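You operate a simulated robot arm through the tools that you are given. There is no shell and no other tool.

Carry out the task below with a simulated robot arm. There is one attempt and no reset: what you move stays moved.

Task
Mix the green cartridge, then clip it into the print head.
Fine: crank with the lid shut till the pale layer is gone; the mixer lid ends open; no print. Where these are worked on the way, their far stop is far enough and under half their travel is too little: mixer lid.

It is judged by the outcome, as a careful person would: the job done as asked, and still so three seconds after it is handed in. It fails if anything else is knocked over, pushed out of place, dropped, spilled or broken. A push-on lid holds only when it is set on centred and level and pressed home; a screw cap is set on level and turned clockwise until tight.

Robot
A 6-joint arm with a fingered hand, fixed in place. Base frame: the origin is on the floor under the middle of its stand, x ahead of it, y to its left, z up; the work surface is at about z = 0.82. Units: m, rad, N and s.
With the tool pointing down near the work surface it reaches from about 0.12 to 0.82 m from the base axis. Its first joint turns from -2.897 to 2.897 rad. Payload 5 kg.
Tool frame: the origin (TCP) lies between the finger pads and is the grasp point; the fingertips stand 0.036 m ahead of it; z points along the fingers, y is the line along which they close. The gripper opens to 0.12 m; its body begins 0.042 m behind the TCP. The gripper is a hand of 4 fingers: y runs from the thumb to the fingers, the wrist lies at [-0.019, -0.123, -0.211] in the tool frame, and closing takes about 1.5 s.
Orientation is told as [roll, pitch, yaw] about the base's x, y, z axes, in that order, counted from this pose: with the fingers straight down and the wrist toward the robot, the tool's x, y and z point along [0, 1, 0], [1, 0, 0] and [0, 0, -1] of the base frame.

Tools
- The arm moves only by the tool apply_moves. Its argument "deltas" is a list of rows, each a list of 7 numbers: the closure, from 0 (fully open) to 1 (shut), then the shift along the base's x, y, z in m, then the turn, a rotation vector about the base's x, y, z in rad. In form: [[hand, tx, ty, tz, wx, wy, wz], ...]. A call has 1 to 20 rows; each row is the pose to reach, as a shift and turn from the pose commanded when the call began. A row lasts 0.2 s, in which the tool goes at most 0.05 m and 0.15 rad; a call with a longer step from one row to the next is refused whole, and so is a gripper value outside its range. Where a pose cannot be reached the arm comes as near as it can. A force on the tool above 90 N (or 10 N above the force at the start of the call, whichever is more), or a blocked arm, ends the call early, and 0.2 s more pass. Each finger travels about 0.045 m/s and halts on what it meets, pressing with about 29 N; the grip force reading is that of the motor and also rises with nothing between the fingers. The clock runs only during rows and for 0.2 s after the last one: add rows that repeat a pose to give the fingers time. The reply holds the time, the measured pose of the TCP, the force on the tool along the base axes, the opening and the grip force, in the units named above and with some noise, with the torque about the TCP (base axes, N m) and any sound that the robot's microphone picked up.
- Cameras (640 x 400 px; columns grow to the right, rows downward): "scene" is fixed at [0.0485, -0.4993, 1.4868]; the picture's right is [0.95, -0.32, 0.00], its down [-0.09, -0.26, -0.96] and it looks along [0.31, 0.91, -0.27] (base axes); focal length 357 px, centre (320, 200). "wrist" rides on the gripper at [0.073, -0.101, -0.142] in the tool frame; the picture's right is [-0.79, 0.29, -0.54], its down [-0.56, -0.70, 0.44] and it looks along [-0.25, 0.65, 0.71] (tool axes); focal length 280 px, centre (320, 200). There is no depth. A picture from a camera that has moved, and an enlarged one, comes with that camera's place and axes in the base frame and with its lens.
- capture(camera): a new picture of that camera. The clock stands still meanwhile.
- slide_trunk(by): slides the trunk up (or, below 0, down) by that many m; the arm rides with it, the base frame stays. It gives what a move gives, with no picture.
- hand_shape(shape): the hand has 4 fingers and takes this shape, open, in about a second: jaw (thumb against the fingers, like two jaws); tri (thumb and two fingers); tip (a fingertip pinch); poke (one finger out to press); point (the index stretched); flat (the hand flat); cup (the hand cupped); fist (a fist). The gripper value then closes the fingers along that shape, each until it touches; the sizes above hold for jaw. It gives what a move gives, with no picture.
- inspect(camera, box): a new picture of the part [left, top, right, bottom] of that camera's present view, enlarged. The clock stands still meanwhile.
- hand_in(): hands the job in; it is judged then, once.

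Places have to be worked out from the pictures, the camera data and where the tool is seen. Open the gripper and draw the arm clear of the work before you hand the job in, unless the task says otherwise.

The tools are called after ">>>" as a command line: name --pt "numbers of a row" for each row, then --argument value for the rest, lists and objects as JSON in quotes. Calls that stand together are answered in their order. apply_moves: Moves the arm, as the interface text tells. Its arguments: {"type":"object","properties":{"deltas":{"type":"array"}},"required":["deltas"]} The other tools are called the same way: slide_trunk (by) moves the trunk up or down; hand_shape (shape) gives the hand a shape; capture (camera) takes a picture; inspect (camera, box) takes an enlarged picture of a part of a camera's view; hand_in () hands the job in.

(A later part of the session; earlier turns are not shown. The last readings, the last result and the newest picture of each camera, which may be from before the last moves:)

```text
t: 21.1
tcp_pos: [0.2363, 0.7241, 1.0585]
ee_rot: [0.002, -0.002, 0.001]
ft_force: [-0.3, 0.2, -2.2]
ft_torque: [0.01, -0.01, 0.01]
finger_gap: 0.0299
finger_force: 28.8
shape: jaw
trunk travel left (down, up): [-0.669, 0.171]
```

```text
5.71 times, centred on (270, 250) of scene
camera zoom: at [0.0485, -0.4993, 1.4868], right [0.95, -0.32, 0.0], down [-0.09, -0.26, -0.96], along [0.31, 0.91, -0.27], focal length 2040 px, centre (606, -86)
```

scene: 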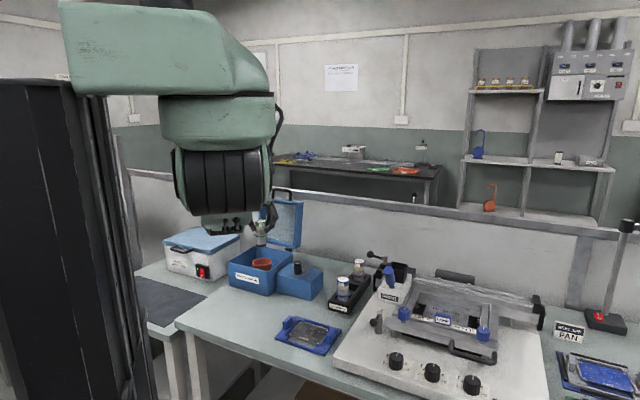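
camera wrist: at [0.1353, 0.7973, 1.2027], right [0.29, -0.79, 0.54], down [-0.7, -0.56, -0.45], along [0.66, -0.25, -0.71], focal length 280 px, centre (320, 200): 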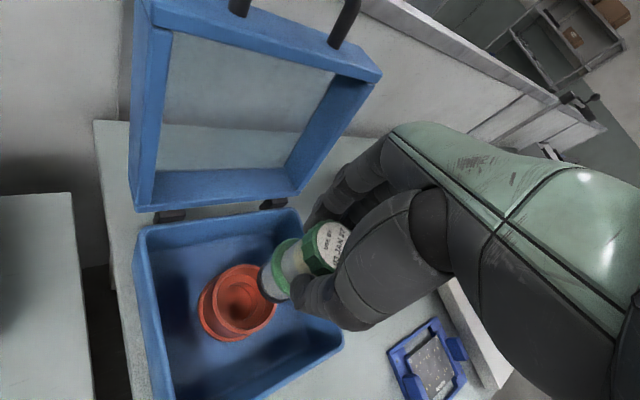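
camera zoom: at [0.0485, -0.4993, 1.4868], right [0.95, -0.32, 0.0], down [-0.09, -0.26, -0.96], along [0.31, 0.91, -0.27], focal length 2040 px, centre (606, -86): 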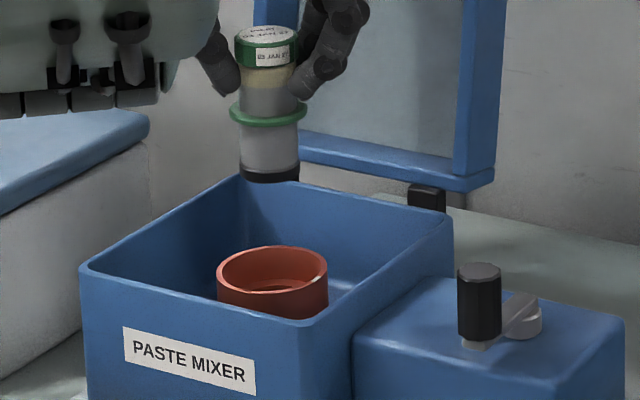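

The cup centre sits within about 3 mm of the cartridge axis. I lower until the cartridge bottom is just about at the cup rim, then check again.

>>> apply_moves --pt "1 -0.002 0.002 -0.015 0 0 0" --pt "1 -0.002 0.002 -0.03 0 0 0" --pt "1 -0.002 0.002 -0.045 0 0 0" --pt "1 -0.002 0.002 -0.054 0 0 0" --pt "1 -0.002 0.002 -0.054 0 0 0"

>>> inspect --camera "wrist" --box '[200, 180, 400, 350]'

>>> inspect --camera "scene" --box '[235, 215, 305, 285]'

```text
t: 22.3
tcp_pos: [0.2332, 0.7261, 1.0058]
ee_rot: [-0.001, -0.002, 0.0]
ft_force: [0.0, -0.1, -2.0]
ft_torque: [0.02, 0.03, 0.0]
finger_gap: 0.0299
finger_force: 29.2
shape: jaw
trunk travel left (down, up): [-0.669, 0.171]
```

```text
2.35 times, centred on (300, 265) of wrist
camera zoom: at [0.1319, 0.7988, 1.1481], right [0.29, -0.79, 0.54], down [-0.7, -0.56, -0.45], along [0.66, -0.25, -0.71], focal length 660 px, centre (367, 47)
```

zoom: 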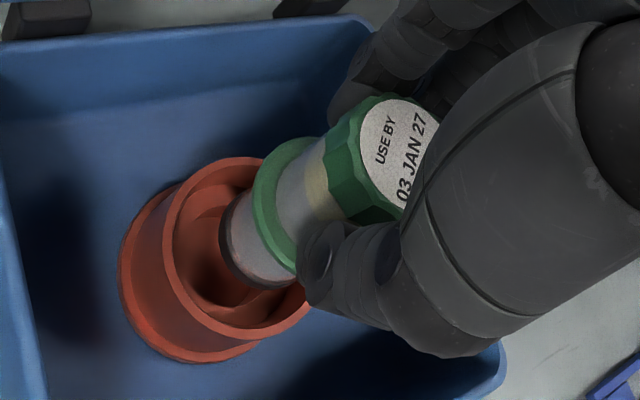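

```text
5.71 times, centred on (270, 250) of scene
camera zoom: at [0.0485, -0.4993, 1.4868], right [0.95, -0.32, 0.0], down [-0.09, -0.26, -0.96], along [0.31, 0.91, -0.27], focal length 2040 px, centre (606, -86)
```

zoom: 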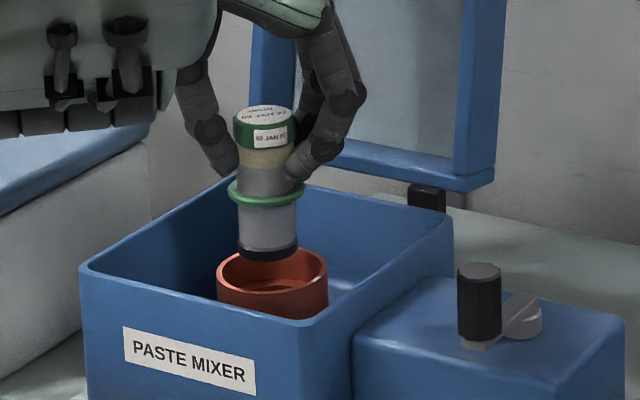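

The scene and wrist views agree the cup is about 2–3 mm toward +x and +y of the cartridge axis. I correct that and lower a little further in small steps, watching the force.

>>> apply_moves --pt "1 0.002 0.003 0 0 0 0" --pt "1 0.002 0.003 -0.008 0 0 0" --pt "1 0.002 0.003 -0.016 0 0 0" --pt "1 0.002 0.003 -0.022 0 0 0"

>>> inspect --camera "wrist" --box '[200, 180, 400, 350]'

>>> inspect --camera "scene" --box '[235, 215, 305, 285]'

```text
t: 23.3
tcp_pos: [0.2353, 0.731, 0.9837]
ee_rot: [0.0, -0.003, 0.0]
ft_force: [-0.7, 0.7, -3.0]
ft_torque: [-0.01, -0.03, 0.02]
finger_gap: 0.0298
finger_force: 28.8
shape: jaw
trunk travel left (down, up): [-0.669, 0.171]
```

```text
2.35 times, centred on (300, 265) of wrist
camera zoom: at [0.1336, 0.802, 1.1264], right [0.29, -0.79, 0.54], down [-0.7, -0.56, -0.45], along [0.66, -0.25, -0.71], focal length 660 px, centre (367, 47)
```

zoom: 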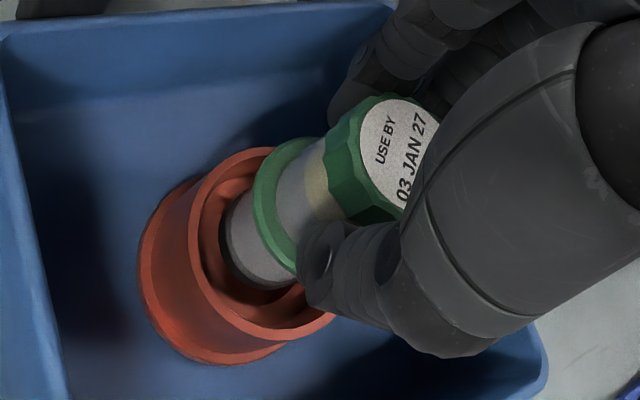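

```text
5.71 times, centred on (270, 250) of scene
camera zoom: at [0.0485, -0.4993, 1.4868], right [0.95, -0.32, 0.0], down [-0.09, -0.26, -0.96], along [0.31, 0.91, -0.27], focal length 2040 px, centre (606, -86)
```

zoom: 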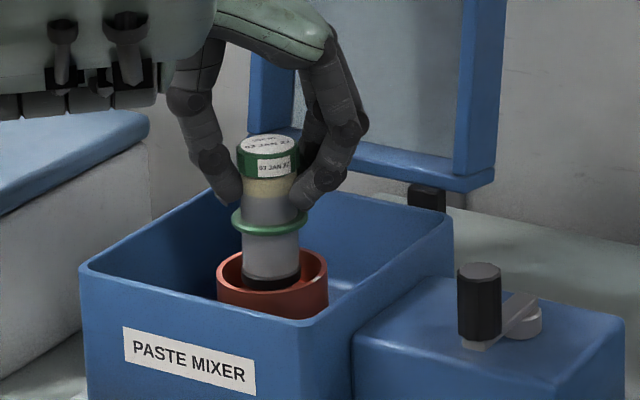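

Lateral alignment now looks good in both views (cartridge at 271.5 px vs cup 272.5 px). I keep lowering gently and read the force.

>>> apply_moves --pt "1 -0.001 0 -0.006 0 0 0" --pt "1 -0.001 0 -0.012 0 0 0" --pt "1 -0.001 0 -0.012 0 0 0"

>>> inspect --camera "scene" --box '[235, 215, 305, 285]'

>>> inspect --camera "wrist" --box '[200, 180, 400, 350]'

```text
t: 24.1
tcp_pos: [0.2336, 0.7283, 0.9712]
ee_rot: [0.002, -0.004, 0.0]
ft_force: [0.3, -0.7, -1.7]
ft_torque: [-0.02, 0.01, -0.02]
finger_gap: 0.0298
finger_force: 29.1
shape: jaw
trunk travel left (down, up): [-0.669, 0.171]
```

```text
5.71 times, centred on (270, 250) of scene
camera zoom: at [0.0485, -0.4993, 1.4868], right [0.95, -0.32, 0.0], down [-0.09, -0.26, -0.96], along [0.31, 0.91, -0.27], focal length 2040 px, centre (606, -86)
```

zoom: 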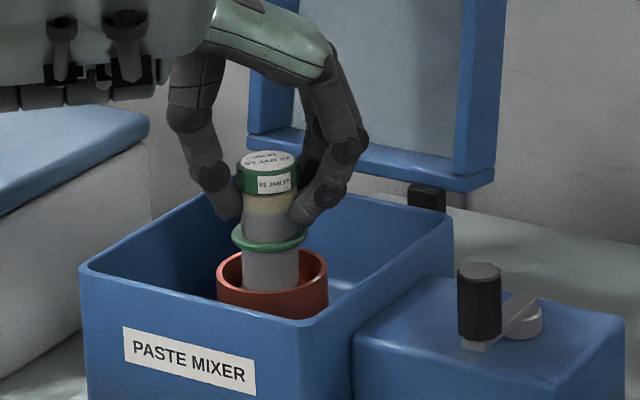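

```text
2.35 times, centred on (300, 265) of wrist
camera zoom: at [0.1331, 0.8024, 1.1148], right [0.29, -0.79, 0.54], down [-0.7, -0.56, -0.45], along [0.66, -0.25, -0.71], focal length 660 px, centre (367, 47)
```

zoom: 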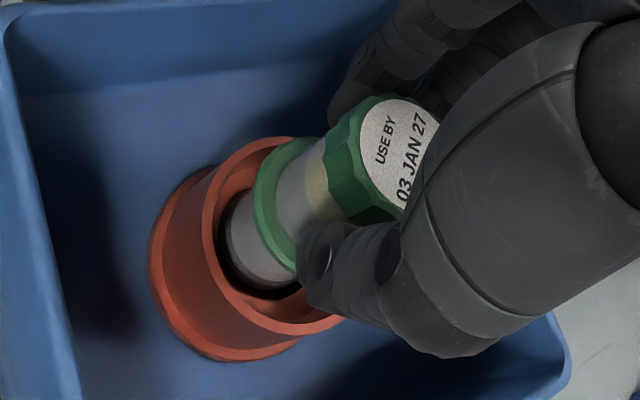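

No contact yet. I continue in 6 mm steps.

>>> apply_moves --pt "1 0 0 -0.003 0 0 0" --pt "1 0 0 -0.006 0 0 0" --pt "1 0 0 -0.006 0 0 0"

>>> apply_moves --pt "1 0 0 -0.003 0 0 0" --pt "1 0 0 -0.006 0 0 0" --pt "1 0 0 -0.006 0 0 0"

>>> inspect --camera "scene" --box '[235, 215, 305, 285]'

>>> inspect --camera "wrist" --box '[200, 180, 400, 350]'

```text
t: 24.9
tcp_pos: [0.2337, 0.7289, 0.9692]
ee_rot: [0.003, -0.006, 0.0]
ft_force: [-1.1, -1.8, 9.3]
ft_torque: [-0.03, -0.08, -0.03]
finger_gap: 0.0301
finger_force: 28.9
shape: jaw
trunk travel left (down, up): [-0.669, 0.171]
```

```text
t: 25.7
tcp_pos: [0.2358, 0.7252, 0.9638]
ee_rot: [0.007, -0.008, 0.0]
ft_force: [-1.1, -8.5, 29.4]
ft_torque: [-0.19, -0.09, -0.06]
finger_gap: 0.0315
finger_force: 29.0
shape: jaw
trunk travel left (down, up): [-0.669, 0.171]
```

```text
5.71 times, centred on (270, 250) of scene
camera zoom: at [0.0485, -0.4993, 1.4868], right [0.95, -0.32, 0.0], down [-0.09, -0.26, -0.96], along [0.31, 0.91, -0.27], focal length 2040 px, centre (606, -86)
```

zoom: 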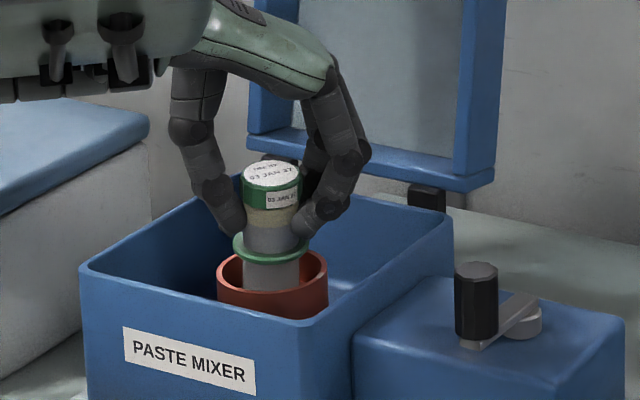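

```text
2.35 times, centred on (300, 265) of wrist
camera zoom: at [0.1329, 0.7979, 1.1083], right [0.28, -0.79, 0.54], down [-0.7, -0.56, -0.45], along [0.66, -0.25, -0.71], focal length 660 px, centre (367, 47)
```

zoom: 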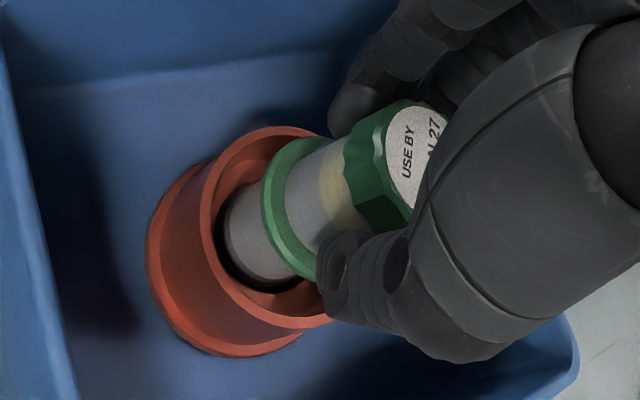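

Contact: the bottom rests on the cup's inner ledge and the cartridge slid ~6 mm up in the grip. The dark crescent of the hole shows on the −x side, so the hole lies about 2–3 mm toward −x. I lift off, shift, and look again.

>>> apply_moves --pt "1 0 0 0.006 0 0 0" --pt "1 0 0 0.012 0 0 0" --pt "1 -0.0015 0.0 0.012 0 0 0" --pt "1 -0.003 0.0005 0.012 0 0 0" --pt "1 -0.003 0.0005 0.012 0 0 0"

>>> inspect --camera "wrist" --box '[240, 210, 340, 310]'

>>> inspect --camera "scene" --box '[245, 225, 295, 275]'

```text
t: 26.9
tcp_pos: [0.2322, 0.7301, 0.9716]
ee_rot: [0.001, -0.003, 0.001]
ft_force: [0.1, 0.4, -2.8]
ft_torque: [0.04, -0.01, 0.02]
finger_gap: 0.0306
finger_force: 28.9
shape: jaw
trunk travel left (down, up): [-0.669, 0.171]
```

```text
4.00 times, centred on (290, 260) of wrist
camera zoom: at [0.1304, 0.8031, 1.1144], right [0.29, -0.79, 0.54], down [-0.7, -0.56, -0.45], along [0.66, -0.25, -0.71], focal length 1122 px, centre (440, -40)
```

zoom: 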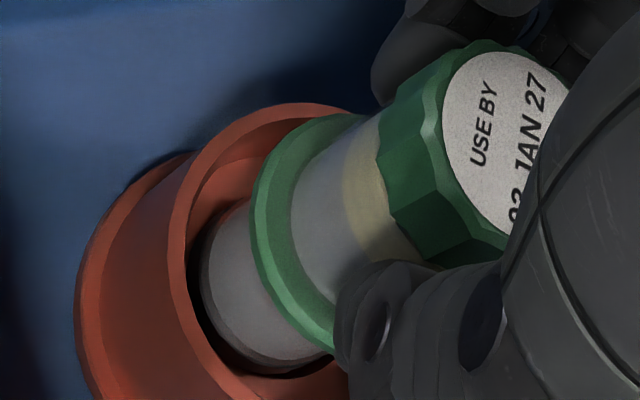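

```text
8.00 times, centred on (270, 250) of scene
camera zoom: at [0.0485, -0.4993, 1.4868], right [0.95, -0.32, 0.0], down [-0.09, -0.26, -0.96], along [0.31, 0.91, -0.27], focal length 2856 px, centre (720, -200)
```

zoom: 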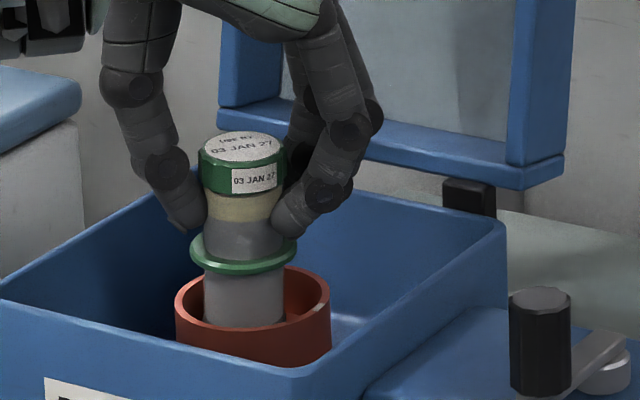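

The scene view says the lateral (e1) alignment was right before this shift, so the error must be in the depth direction. I raise by 3 cm to see the cup and hole clearly and fit it properly.

>>> apply_moves --pt "1 0.0015 0 0.01 0 0 0" --pt "1 0.003 0 0.025 0 0 0" --pt "1 0.003 0 0.04 0 0 0" --pt "1 0.003 0 0.04 0 0 0" --pt "1 0.003 0 0.04 0 0 0"

>>> inspect --camera "wrist" --box '[220, 210, 350, 320]'

>>> inspect --camera "scene" --box '[240, 220, 300, 280]'

```text
t: 28.1
tcp_pos: [0.234, 0.7287, 1.0117]
ee_rot: [0.002, -0.003, -0.001]
ft_force: [0.2, -0.2, -2.0]
ft_torque: [-0.03, 0.0, -0.02]
finger_gap: 0.0308
finger_force: 28.5
shape: jaw
trunk travel left (down, up): [-0.669, 0.171]
```

```text
3.64 times, centred on (285, 265) of wrist
camera zoom: at [0.133, 0.8026, 1.1547], right [0.29, -0.79, 0.54], down [-0.7, -0.56, -0.45], along [0.66, -0.25, -0.71], focal length 1020 px, centre (447, -36)
```

zoom: 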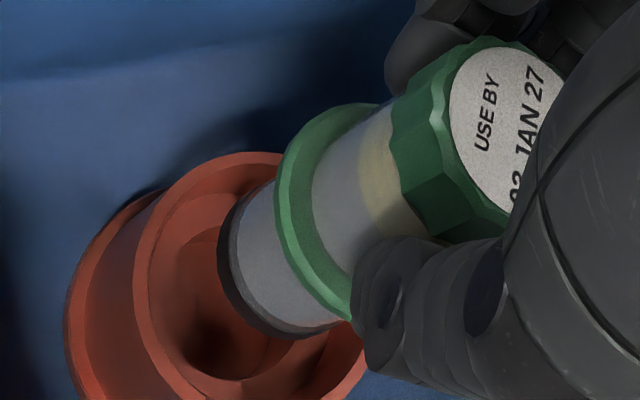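

```text
6.67 times, centred on (270, 250) of scene
camera zoom: at [0.0485, -0.4993, 1.4868], right [0.95, -0.32, 0.0], down [-0.09, -0.26, -0.96], along [0.31, 0.91, -0.27], focal length 2380 px, centre (653, -133)
```

zoom: 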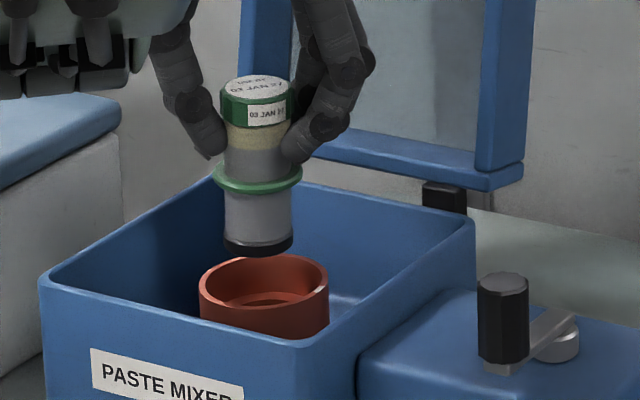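

The contact reaction earlier (−8.5 N in y, tool deflected toward −y) and the fits of cartridge bottom versus cup both say the hole is about 4 mm toward −y. I shift that way and lower to just above the ledge.

>>> apply_moves --pt "1 0.0 -0.004 0 0 0 0" --pt "1 0.0 -0.004 -0.015 0 0 0" --pt "1 0.0 -0.004 -0.03 0 0 0" --pt "1 0.0 -0.004 -0.04 0 0 0" --pt "1 0.0 -0.004 -0.044 0 0 0" --pt "1 0.0 -0.004 -0.044 0 0 0"

>>> apply_moves --pt "1 0.0 0 -0.002 0 0 0" --pt "1 0.0 0 -0.004 0 0 0" --pt "1 0.0 0 -0.004 0 0 0"

>>> inspect --camera "wrist" --box '[220, 210, 350, 320]'

>>> inspect --camera "scene" --box '[240, 220, 300, 280]'

```text
t: 29.5
tcp_pos: [0.2347, 0.7256, 0.9683]
ee_rot: [0.003, -0.003, 0.0]
ft_force: [-0.7, 0.3, -1.6]
ft_torque: [-0.01, 0.0, 0.0]
finger_gap: 0.0307
finger_force: 29.2
shape: jaw
trunk travel left (down, up): [-0.669, 0.171]
```

```text
t: 30.3
tcp_pos: [0.2356, 0.725, 0.9631]
ee_rot: [0.003, -0.003, 0.0]
ft_force: [0.1, -0.4, -2.9]
ft_torque: [0.03, -0.01, 0.05]
finger_gap: 0.0305
finger_force: 28.6
shape: jaw
trunk travel left (down, up): [-0.669, 0.171]
```

```text
3.64 times, centred on (285, 265) of wrist
camera zoom: at [0.1341, 0.7978, 1.1071], right [0.29, -0.79, 0.54], down [-0.7, -0.56, -0.45], along [0.66, -0.25, -0.71], focal length 1020 px, centre (447, -36)
```

zoom: 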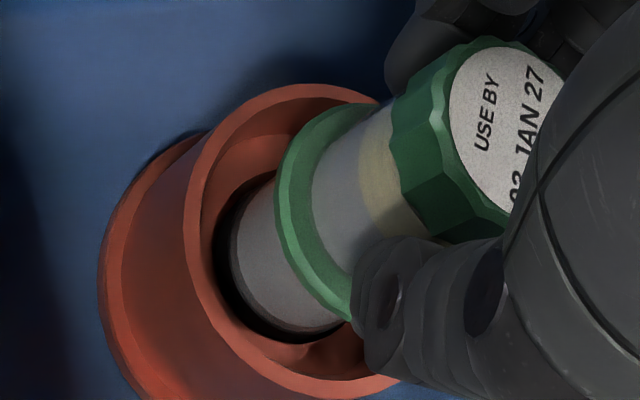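

```text
6.67 times, centred on (270, 250) of scene
camera zoom: at [0.0485, -0.4993, 1.4868], right [0.95, -0.32, 0.0], down [-0.09, -0.26, -0.96], along [0.31, 0.91, -0.27], focal length 2380 px, centre (653, -133)
```

zoom: 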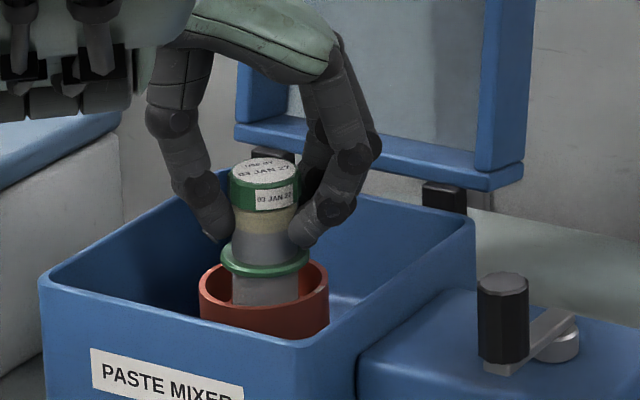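

No contact force where it previously hit, and the dark hole rim now shows around the body. I continue down in small steps.

>>> apply_moves --pt "1 0.0 0 -0.002 0 0 0" --pt "1 0.0 0 -0.004 0 0 0" --pt "1 0.0 0 -0.004 0 0 0"

>>> apply_moves --pt "1 0.0 0 -0.002 0 0 0" --pt "1 0.0 0 -0.004 0 0 0" --pt "1 0.0 0 -0.004 0 0 0"

>>> inspect --camera "wrist" --box '[220, 210, 350, 320]'

```text
t: 31.1
tcp_pos: [0.2351, 0.7243, 0.9607]
ee_rot: [0.003, -0.005, -0.001]
ft_force: [-0.2, -0.7, -2.1]
ft_torque: [0.0, 0.01, -0.01]
finger_gap: 0.0307
finger_force: 29.3
shape: jaw
trunk travel left (down, up): [-0.669, 0.171]
```

```text
t: 31.9
tcp_pos: [0.235, 0.7248, 0.9557]
ee_rot: [0.002, -0.003, 0.001]
ft_force: [0.2, 0.0, -3.3]
ft_torque: [0.0, -0.02, -0.02]
finger_gap: 0.0303
finger_force: 29.1
shape: jaw
trunk travel left (down, up): [-0.669, 0.171]
```

```text
3.64 times, centred on (285, 265) of wrist
camera zoom: at [0.1337, 0.7978, 1.098], right [0.29, -0.79, 0.54], down [-0.7, -0.56, -0.45], along [0.66, -0.25, -0.71], focal length 1020 px, centre (447, -36)
```

zoom: 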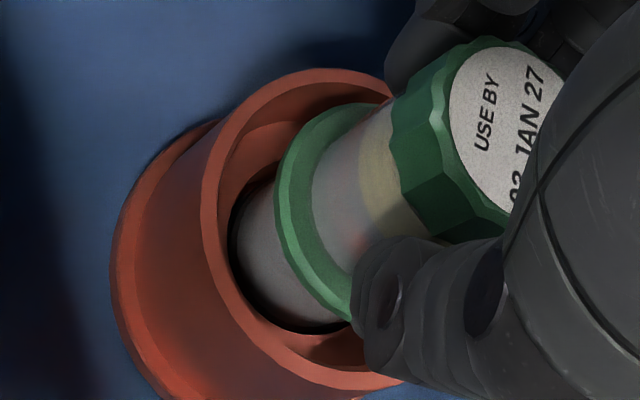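

It is sliding into the hole freely. I keep lowering until something touches.

>>> apply_moves --pt "1 0.0 0 -0.003 0 0 0" --pt "1 0.0 0 -0.006 0 0 0" --pt "1 0.0 0 -0.006 0 0 0"

>>> apply_moves --pt "1 0.0 0 -0.003 0 0 0" --pt "1 0.0 0 -0.006 0 0 0" --pt "1 0.0 0 -0.006 0 0 0"

>>> inspect --camera "wrist" --box '[220, 210, 350, 320]'

>>> inspect --camera "scene" --box '[240, 220, 300, 280]'

```text
t: 32.7
tcp_pos: [0.236, 0.7256, 0.9489]
ee_rot: [0.002, -0.004, 0.0]
ft_force: [0.0, -0.3, 1.1]
ft_torque: [0.0, -0.03, 0.0]
finger_gap: 0.0306
finger_force: 28.9
shape: jaw
trunk travel left (down, up): [-0.669, 0.171]
```

```text
t: 33.5
tcp_pos: [0.2349, 0.7251, 0.9472]
ee_rot: [0.009, -0.005, 0.002]
ft_force: [-0.2, 5.6, 20.1]
ft_torque: [0.09, -0.13, 0.02]
finger_gap: 0.0313
finger_force: 29.3
shape: jaw
trunk travel left (down, up): [-0.669, 0.171]
```

```text
3.64 times, centred on (285, 265) of wrist
camera zoom: at [0.1325, 0.797, 1.0909], right [0.29, -0.79, 0.54], down [-0.7, -0.56, -0.45], along [0.66, -0.25, -0.71], focal length 1020 px, centre (447, -36)
```

zoom: 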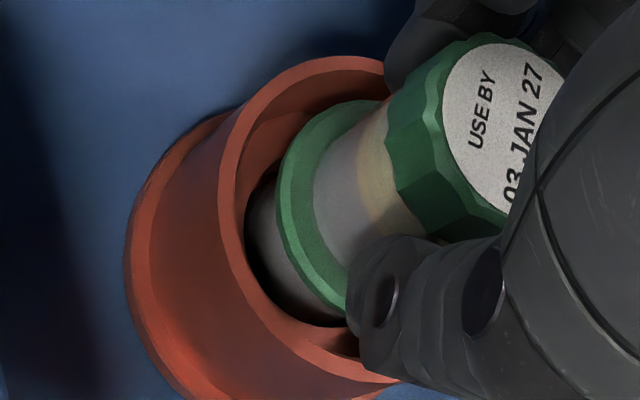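

```text
6.67 times, centred on (270, 250) of scene
camera zoom: at [0.0485, -0.4993, 1.4868], right [0.95, -0.32, 0.0], down [-0.09, -0.26, -0.96], along [0.31, 0.91, -0.27], focal length 2380 px, centre (653, -133)
```

zoom: 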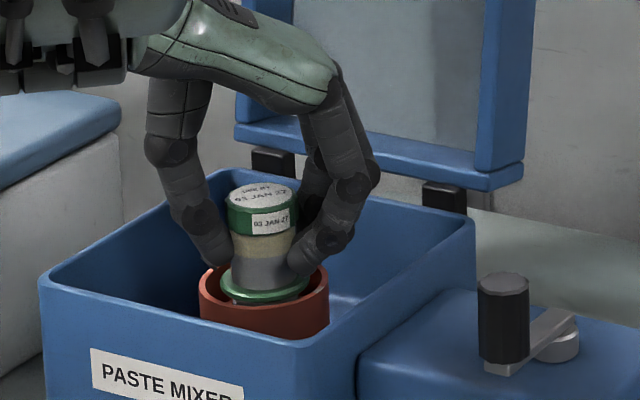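

Firm contact at TCP z≈0.947; flange is at the rim level, and the fingertips may be touching the rim. I ease up 3 mm and open slightly so the cartridge can settle in its hole.

>>> apply_moves --pt "1 0 0 0.004 0 0 0" --pt "0.9 0 0 0.004 0 0 0" --pt "0.8 0 0 0.004 0 0 0" --pt "0.7 0 0 0.004 0 0 0" --pt "0.62 0 0 0.004 0 0 0" --pt "0.62 0 0 0.004 0 0 0" --pt "0.62 0 0 0.004 0 0 0"

>>> inspect --camera "wrist" --box '[220, 210, 350, 320]'

>>> inspect --camera "scene" --box '[240, 220, 300, 280]'

```text
t: 35.1
tcp_pos: [0.2346, 0.7256, 0.9469]
ee_rot: [0.0, -0.004, -0.001]
ft_force: [-0.8, 0.2, 1.3]
ft_torque: [0.0, 0.01, -0.01]
finger_gap: 0.0454
finger_force: 0.0
shape: jaw
trunk travel left (down, up): [-0.669, 0.171]
```

```text
3.64 times, centred on (285, 265) of wrist
camera zoom: at [0.1336, 0.799, 1.0894], right [0.29, -0.79, 0.54], down [-0.7, -0.56, -0.45], along [0.66, -0.25, -0.71], focal length 1020 px, centre (447, -36)
```

zoom: 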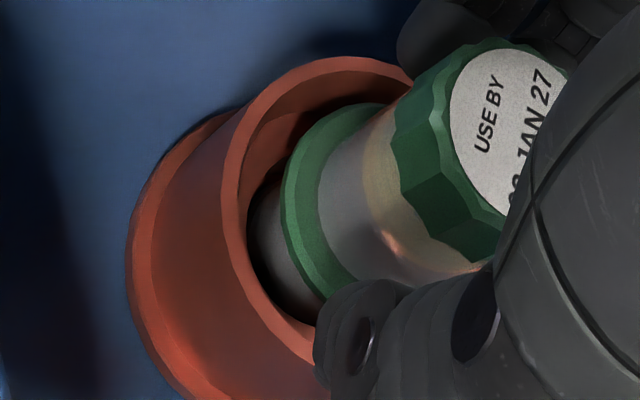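

```text
6.67 times, centred on (270, 250) of scene
camera zoom: at [0.0485, -0.4993, 1.4868], right [0.95, -0.32, 0.0], down [-0.09, -0.26, -0.96], along [0.31, 0.91, -0.27], focal length 2380 px, centre (653, -133)
```

zoom: 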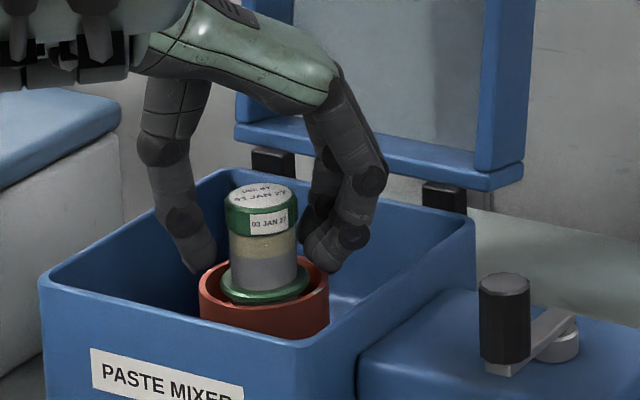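

The cartridge stands in the cup on its own. I open wider and lift the hand straight up, clear of it.

>>> apply_moves --pt "0.5 0 0 0.001 0 0 0" --pt "0.4 0 0 0.002 0 0 0" --pt "0.36 0 0 0.002 0 0 0" --pt "0.36 0 0 0.012 0 0 0" --pt "0.36 0 0 0.03 0 0 0" --pt "0.36 0 0 0.055 0 0 0" --pt "0.36 0 0 0.08 0 0 0" --pt "0.36 0 0 0.1 0 0 0" --pt "0.36 0 0 0.1 0 0 0"

>>> capture --camera "wrist"

>>> inspect --camera "wrist" --box '[190, 200, 340, 340]'

>>> inspect --camera "scene" --box '[235, 180, 335, 280]'

```text
t: 37.1
tcp_pos: [0.2327, 0.7266, 1.0486]
ee_rot: [0.001, -0.005, -0.001]
ft_force: [0.5, 0.7, -0.8]
ft_torque: [0.0, -0.01, -0.03]
finger_gap: 0.0764
finger_force: 0.1
shape: jaw
trunk travel left (down, up): [-0.669, 0.171]
```

```text
taken
camera wrist: at [0.1319, 0.7997, 1.1911], right [0.29, -0.79, 0.54], down [-0.7, -0.56, -0.45], along [0.66, -0.25, -0.71], focal length 280 px, centre (320, 200)
```

wrist: 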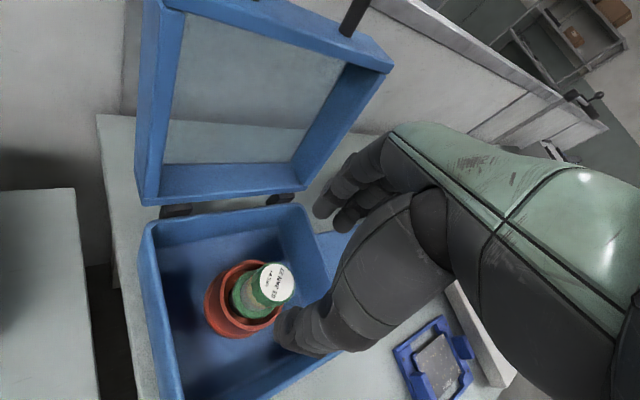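

```text
2.86 times, centred on (265, 270) of wrist
camera zoom: at [0.1319, 0.7997, 1.1911], right [0.29, -0.79, 0.54], down [-0.7, -0.56, -0.45], along [0.66, -0.25, -0.71], focal length 801 px, centre (477, 0)
```

zoom: 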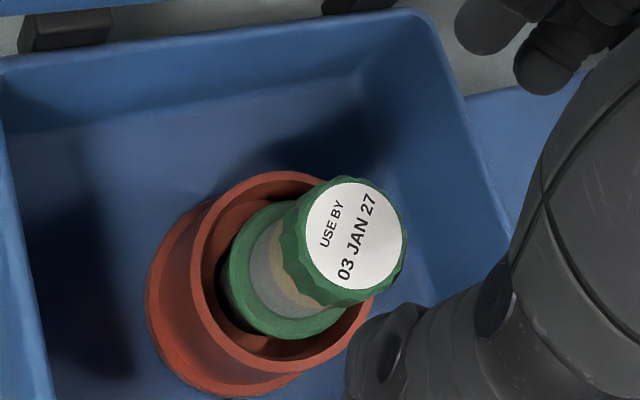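

```text
4.00 times, centred on (285, 230) of scene
camera zoom: at [0.0485, -0.4993, 1.4868], right [0.95, -0.32, 0.0], down [-0.09, -0.26, -0.96], along [0.31, 0.91, -0.27], focal length 1428 px, centre (460, 80)
```

zoom: 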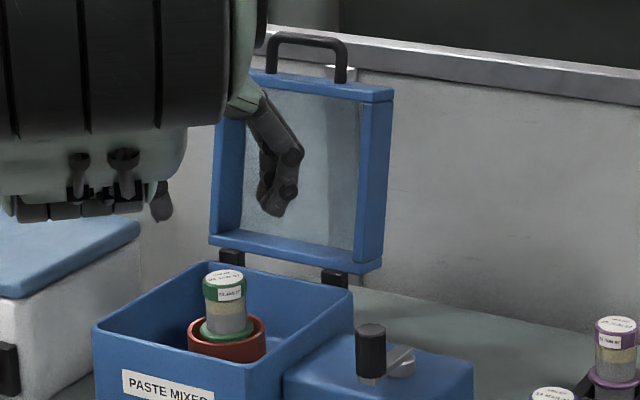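

The cartridge is seated upright in the cup with its cap top at about z≈0.955. Before closing the lid I check how deep the lid is, to be sure it clears the cap.

>>> inspect --camera "scene" --box '[250, 180, 310, 250]'

>>> inspect --camera "wrist" --box '[90, 0, 410, 220]'

>>> inspect --camera "scene" --box '[230, 235, 310, 305]'

```text
5.71 times, centred on (280, 215) of scene
camera zoom: at [0.0485, -0.4993, 1.4868], right [0.95, -0.32, 0.0], down [-0.09, -0.26, -0.96], along [0.31, 0.91, -0.27], focal length 2040 px, centre (549, 114)
```

zoom: 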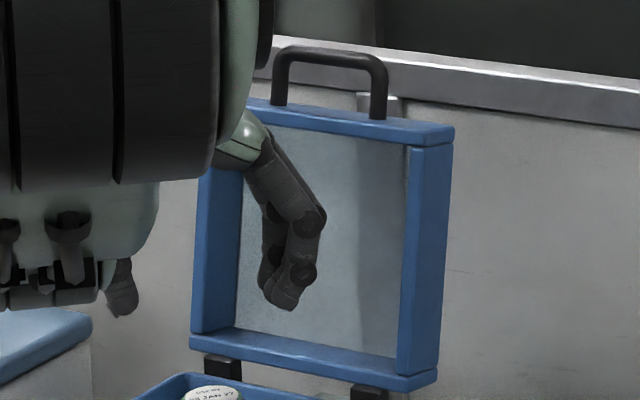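

```text
1.82 times, centred on (250, 110) of wrist
camera zoom: at [0.1319, 0.7997, 1.1911], right [0.29, -0.79, 0.54], down [-0.7, -0.56, -0.45], along [0.66, -0.25, -0.71], focal length 510 px, centre (447, 364)
```

zoom: 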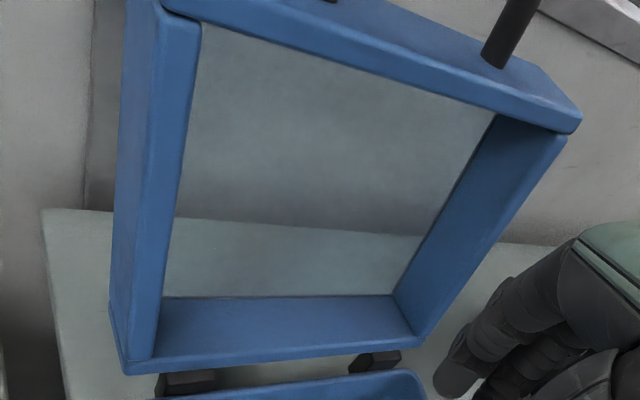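

```text
5.71 times, centred on (270, 270) of scene
camera zoom: at [0.0485, -0.4993, 1.4868], right [0.95, -0.32, 0.0], down [-0.09, -0.26, -0.96], along [0.31, 0.91, -0.27], focal length 2040 px, centre (606, -200)
```

zoom: 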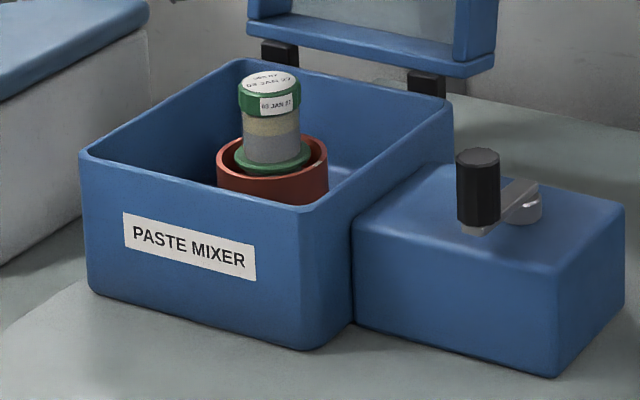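

The cap top's clearance under the lid is uncertain, so I verify the cartridge is pushed fully home: I close the fingers and press lightly on the cap from above.

>>> apply_moves --pt "0.5 0 0 0 0 0 0" --pt "0.65 0 0 0 0 0 0" --pt "0.8 0 0 0 0 0 0" --pt "0.95 0 0 0 0 0 0" --pt "1.0 0 0 0 0 0 0" --pt "1.0 0 0 -0.01 0 0 0" --pt "1.0 0 0 -0.025 0 0 0" --pt "1.0 0 0 -0.04 0 0 0" --pt "1.0 0 0 -0.04 0 0 0"

>>> inspect --camera "wrist" --box '[190, 170, 390, 340]'

>>> inspect --camera "scene" --box '[230, 205, 310, 285]'

```text
t: 39.1
tcp_pos: [0.2338, 0.7257, 1.0085]
ee_rot: [0.002, -0.002, 0.0]
ft_force: [-0.4, 0.5, 0.3]
ft_torque: [-0.04, 0.05, 0.02]
finger_gap: 0.0
finger_force: 28.8
shape: jaw
trunk travel left (down, up): [-0.669, 0.171]
```

```text
2.35 times, centred on (290, 255) of wrist
camera zoom: at [0.1323, 0.7991, 1.1514], right [0.29, -0.79, 0.54], down [-0.7, -0.56, -0.45], along [0.66, -0.25, -0.71], focal length 660 px, centre (391, 71)
```

zoom: 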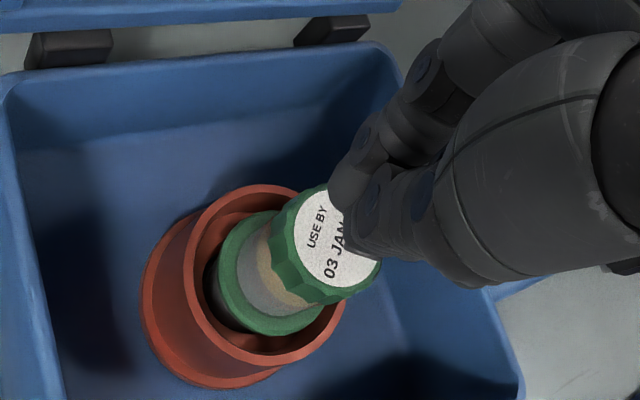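

```text
5.00 times, centred on (270, 245) of scene
camera zoom: at [0.0485, -0.4993, 1.4868], right [0.95, -0.32, 0.0], down [-0.09, -0.26, -0.96], along [0.31, 0.91, -0.27], focal length 1785 px, centre (570, -25)
```

zoom: 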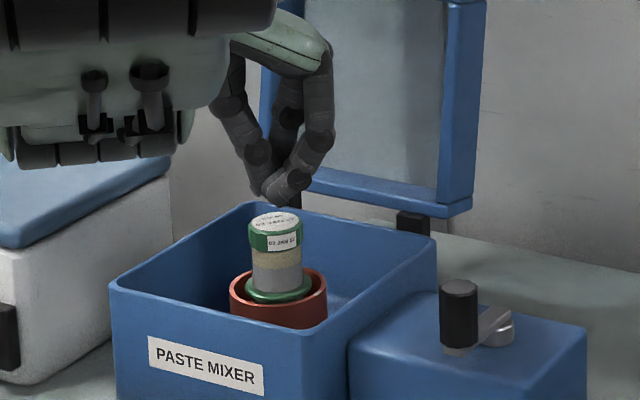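

The closed fingertips are just above the cap. I press down in small steps and read the force.

>>> apply_moves --pt "1.0 0 0 -0.004 0 0 0" --pt "1.0 0 0 -0.008 0 0 0" --pt "1.0 0 0 -0.012 0 0 0"

>>> apply_moves --pt "1.0 0 0 -0.003 0 0 0" --pt "1.0 0 0 -0.006 0 0 0"

```text
t: 39.9
tcp_pos: [0.2344, 0.7254, 0.9955]
ee_rot: [0.002, -0.004, 0.0]
ft_force: [0.1, -0.4, -0.8]
ft_torque: [0.0, -0.01, -0.01]
finger_gap: 0.0
finger_force: 28.9
shape: jaw
trunk travel left (down, up): [-0.669, 0.171]
```

```text
t: 40.5
tcp_pos: [0.2358, 0.7243, 0.9885]
ee_rot: [0.0, -0.003, 0.002]
ft_force: [0.7, -0.4, 0.7]
ft_torque: [-0.01, -0.03, 0.0]
finger_gap: 0.0
finger_force: 28.8
shape: jaw
trunk travel left (down, up): [-0.669, 0.171]
```

Still no contact at tip height ≈0.9525, so the cap is lower than that. I continue in small steps.

>>> apply_moves --pt "1.0 0 0 -0.002 0 0 0" --pt "1.0 0 0 -0.004 0 0 0"

>>> apply_moves --pt "1.0 0 0 -0.002 0 0 0" --pt "1.0 0 0 -0.004 0 0 0"

>>> inspect --camera "scene" --box '[230, 205, 310, 285]'

```text
t: 41.1
tcp_pos: [0.2343, 0.7251, 0.9876]
ee_rot: [0.002, -0.004, 0.0]
ft_force: [0.9, 1.2, 4.0]
ft_torque: [0.09, -0.05, 0.0]
finger_gap: 0.0003
finger_force: 29.0
shape: jaw
trunk travel left (down, up): [-0.669, 0.171]
```

```text
t: 41.7
tcp_pos: [0.2348, 0.7243, 0.987]
ee_rot: [0.008, -0.005, -0.001]
ft_force: [1.0, 0.6, 19.7]
ft_torque: [0.1, 0.01, 0.0]
finger_gap: 0.0
finger_force: 28.7
shape: jaw
trunk travel left (down, up): [-0.669, 0.171]
```

```text
5.00 times, centred on (270, 245) of scene
camera zoom: at [0.0485, -0.4993, 1.4868], right [0.95, -0.32, 0.0], down [-0.09, -0.26, -0.96], along [0.31, 0.91, -0.27], focal length 1785 px, centre (570, -25)
```

zoom: 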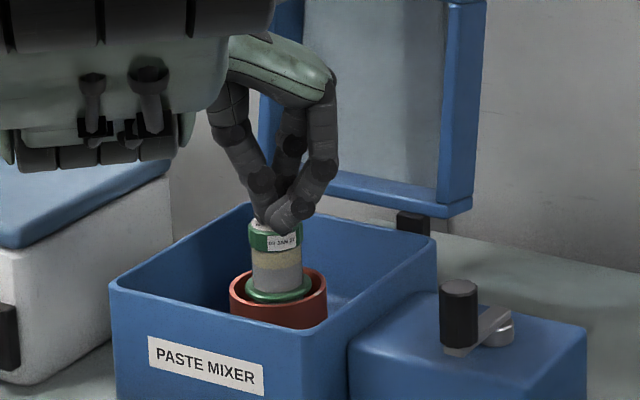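

Solid at 20 N with no movement: the cartridge is fully down, cap top ≈0.951. Now I raise the hand, back off slightly from the lid, and yaw to 45° to face the lid handle.

>>> apply_moves --pt "1.0 0 0 0.015 0 0 0" --pt "1.0 0 0 0.035 0 0 0" --pt "0.85 -0.005 -0.005 0.055 0 0 0" --pt "0.7 -0.01 -0.01 0.065 0 0 0.12" --pt "0.6 -0.015 -0.015 0.07 0 0 0.25" --pt "0.6 -0.02 -0.02 0.07 0 0 0.38" --pt "0.6 -0.02 -0.02 0.07 0 0 0.51" --pt "0.6 -0.02 -0.02 0.07 0 0 0.64" --pt "0.6 -0.02 -0.02 0.07 0 0 0.785" --pt "0.6 -0.02 -0.02 0.07 0 0 0.785"

>>> slide_trunk --by 0.12

>>> capture --camera "wrist"

>>> capture --camera "scene"

```text
t: 43.9
tcp_pos: [0.2141, 0.7052, 1.0504]
ee_rot: [0.001, -0.002, 0.788]
ft_force: [0.6, 0.2, 0.5]
ft_torque: [0.01, -0.03, 0.01]
finger_gap: 0.0475
finger_force: 0.0
shape: jaw
trunk travel left (down, up): [-0.669, 0.171]
```

```text
t: 45.4
tcp_pos: [0.2145, 0.7059, 1.1708]
ee_rot: [0.002, -0.004, 0.785]
ft_force: [0.2, 0.3, -0.1]
ft_torque: [-0.04, 0.03, -0.02]
finger_gap: 0.0476
finger_force: 0.1
shape: jaw
trunk travel left (down, up): [-0.789, 0.051]
```

```text
taken
camera wrist: at [0.0927, 0.6853, 1.3147], right [0.76, -0.36, 0.54], down [-0.1, -0.89, -0.45], along [0.64, 0.29, -0.71], focal length 280 px, centre (320, 200)
```

wrist: 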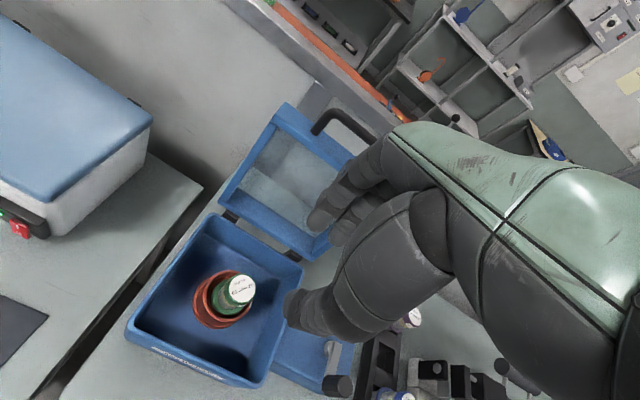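

```text
taken
```

scene: 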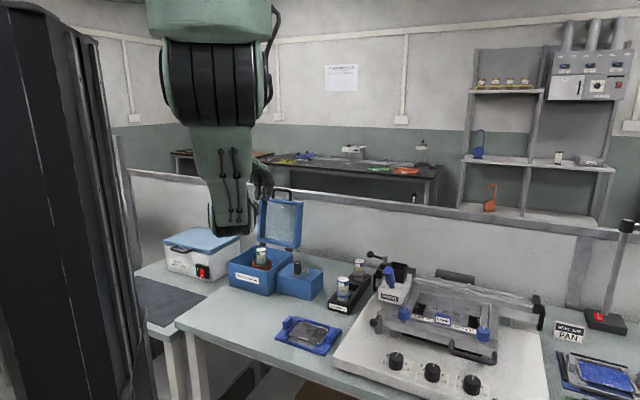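

I tilt the hand by 25° so the fingers point down and outward toward the handle, then look again.

>>> apply_moves --pt "0.6 0 0 0 0.08 -0.08 0" --pt "0.6 0 0 0 0.16 -0.16 0" --pt "0.6 0 0 0 0.24 -0.24 0" --pt "0.6 0 0 0 0.308 -0.308 0" --pt "0.6 0 0 0 0.308 -0.308 0"

>>> capture --camera "wrist"

>>> inspect --camera "scene" --box '[200, 150, 330, 280]'

```text
t: 46.6
tcp_pos: [0.2145, 0.7054, 1.1722]
ee_rot: [0.003, -0.44, 0.787]
ft_force: [0.1, 0.3, 0.0]
ft_torque: [-0.02, 0.04, 0.03]
finger_gap: 0.0476
finger_force: 0.1
shape: jaw
trunk travel left (down, up): [-0.789, 0.051]
```

```text
taken
camera wrist: at [0.0573, 0.6491, 1.2588], right [0.58, -0.54, 0.61], down [0.08, -0.71, -0.7], along [0.81, 0.46, -0.37], focal length 280 px, centre (320, 200)
```

wrist: 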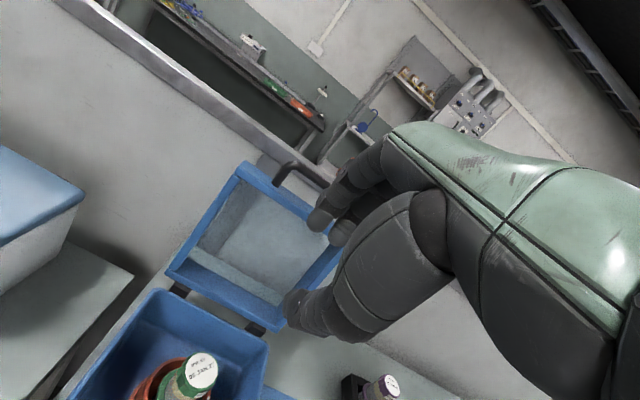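

```text
3.08 times, centred on (265, 215) of scene
camera zoom: at [0.0485, -0.4993, 1.4868], right [0.95, -0.32, 0.0], down [-0.09, -0.26, -0.96], along [0.31, 0.91, -0.27], focal length 1099 px, centre (489, 154)
```

zoom: 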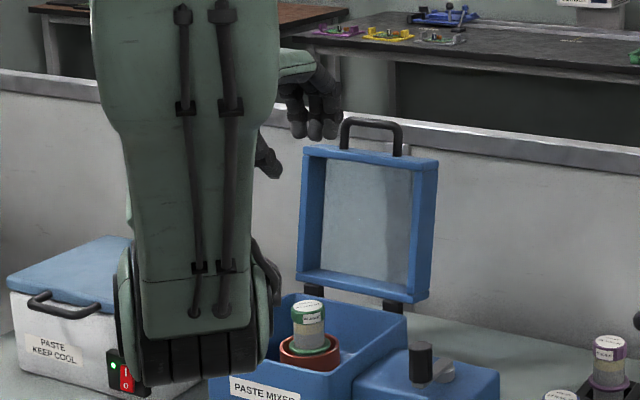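

The handle bar triangulates to about (0.340, 0.835, 1.14). I move to a pre-approach point back along the finger direction, above the bar, with the hand opened to ~70 mm.

>>> apply_moves --pt "0.5 0.01 0.01 0.03 0 0 0" --pt "0.42 0.035 0.037 0.045 0 0 0" --pt "0.42 0.068 0.072 0.045 0 0 0" --pt "0.42 0.1 0.105 0.045 0 0 0" --pt "0.42 0.1 0.105 0.045 0 0 0"

>>> capture --camera "wrist"

>>> inspect --camera "scene" --box '[230, 150, 330, 250]'

```text
t: 47.8
tcp_pos: [0.3157, 0.8104, 1.2176]
ee_rot: [0.002, -0.441, 0.786]
ft_force: [0.4, -0.5, 0.3]
ft_torque: [-0.01, -0.01, 0.03]
finger_gap: 0.0693
finger_force: 0.1
shape: jaw
trunk travel left (down, up): [-0.789, 0.051]
```

```text
taken
camera wrist: at [0.1574, 0.7552, 1.3048], right [0.58, -0.54, 0.61], down [0.08, -0.71, -0.7], along [0.81, 0.46, -0.37], focal length 280 px, centre (320, 200)
```

wrist: 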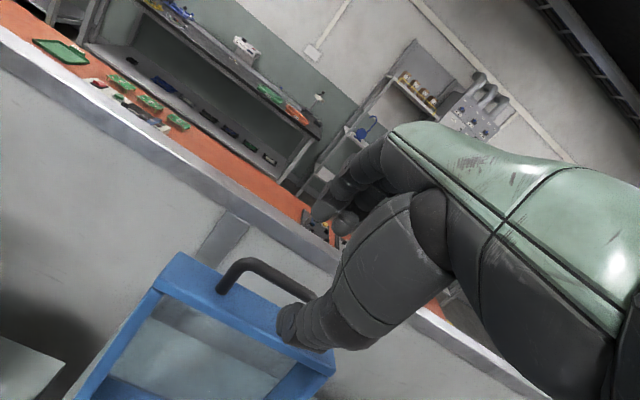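

```text
4.00 times, centred on (280, 200) of scene
camera zoom: at [0.0485, -0.4993, 1.4868], right [0.95, -0.32, 0.0], down [-0.09, -0.26, -0.96], along [0.31, 0.91, -0.27], focal length 1428 px, centre (480, 200)
```

zoom: 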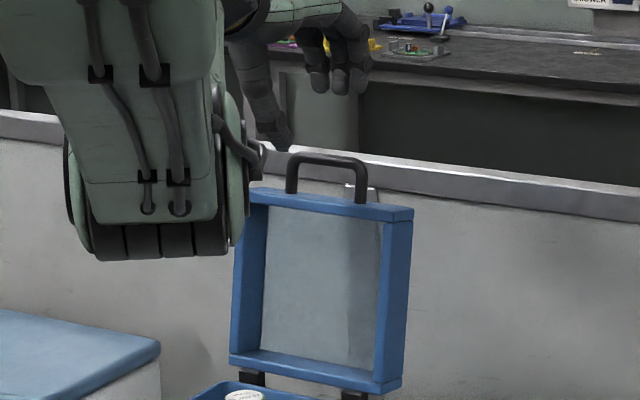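

The bar ends match in both views, so the bar midpoint is confirmed. I advance along the finger direction so the bar lies ~22 mm beyond the TCP, between thumb and fingers.

>>> apply_moves --pt "0.42 0.006 0.006 -0.019 0 0 0" --pt "0.42 0.012 0.012 -0.038 0 0 0" --pt "0.42 0.018 0.018 -0.056 0 0 0" --pt "0.42 0.018 0.018 -0.056 0 0 0"

>>> inspect --camera "wrist" --box '[150, 150, 400, 350]'

>>> inspect --camera "scene" --box '[250, 165, 320, 235]'

```text
t: 48.8
tcp_pos: [0.3335, 0.8292, 1.1602]
ee_rot: [0.004, -0.439, 0.785]
ft_force: [-0.2, 0.5, -0.4]
ft_torque: [0.02, 0.0, 0.01]
finger_gap: 0.0694
finger_force: 0.1
shape: jaw
trunk travel left (down, up): [-0.789, 0.051]
```

```text
2.00 times, centred on (275, 250) of wrist
camera zoom: at [0.1746, 0.7725, 1.2473], right [0.58, -0.54, 0.61], down [0.08, -0.71, -0.7], along [0.81, 0.46, -0.37], focal length 561 px, centre (410, 100)
```

zoom: 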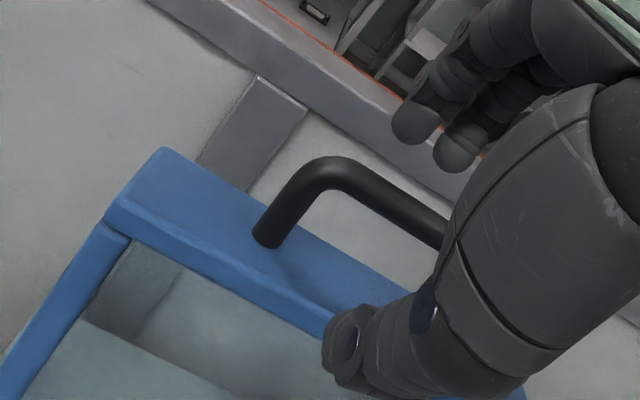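

```text
5.71 times, centred on (285, 200) of scene
camera zoom: at [0.0485, -0.4993, 1.4868], right [0.95, -0.32, 0.0], down [-0.09, -0.26, -0.96], along [0.31, 0.91, -0.27], focal length 2040 px, centre (520, 200)
```

zoom: 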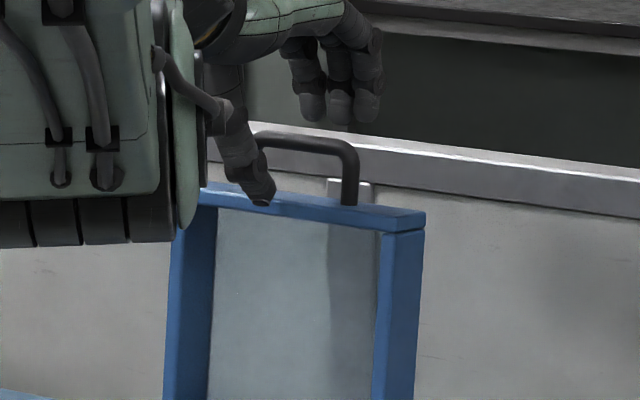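

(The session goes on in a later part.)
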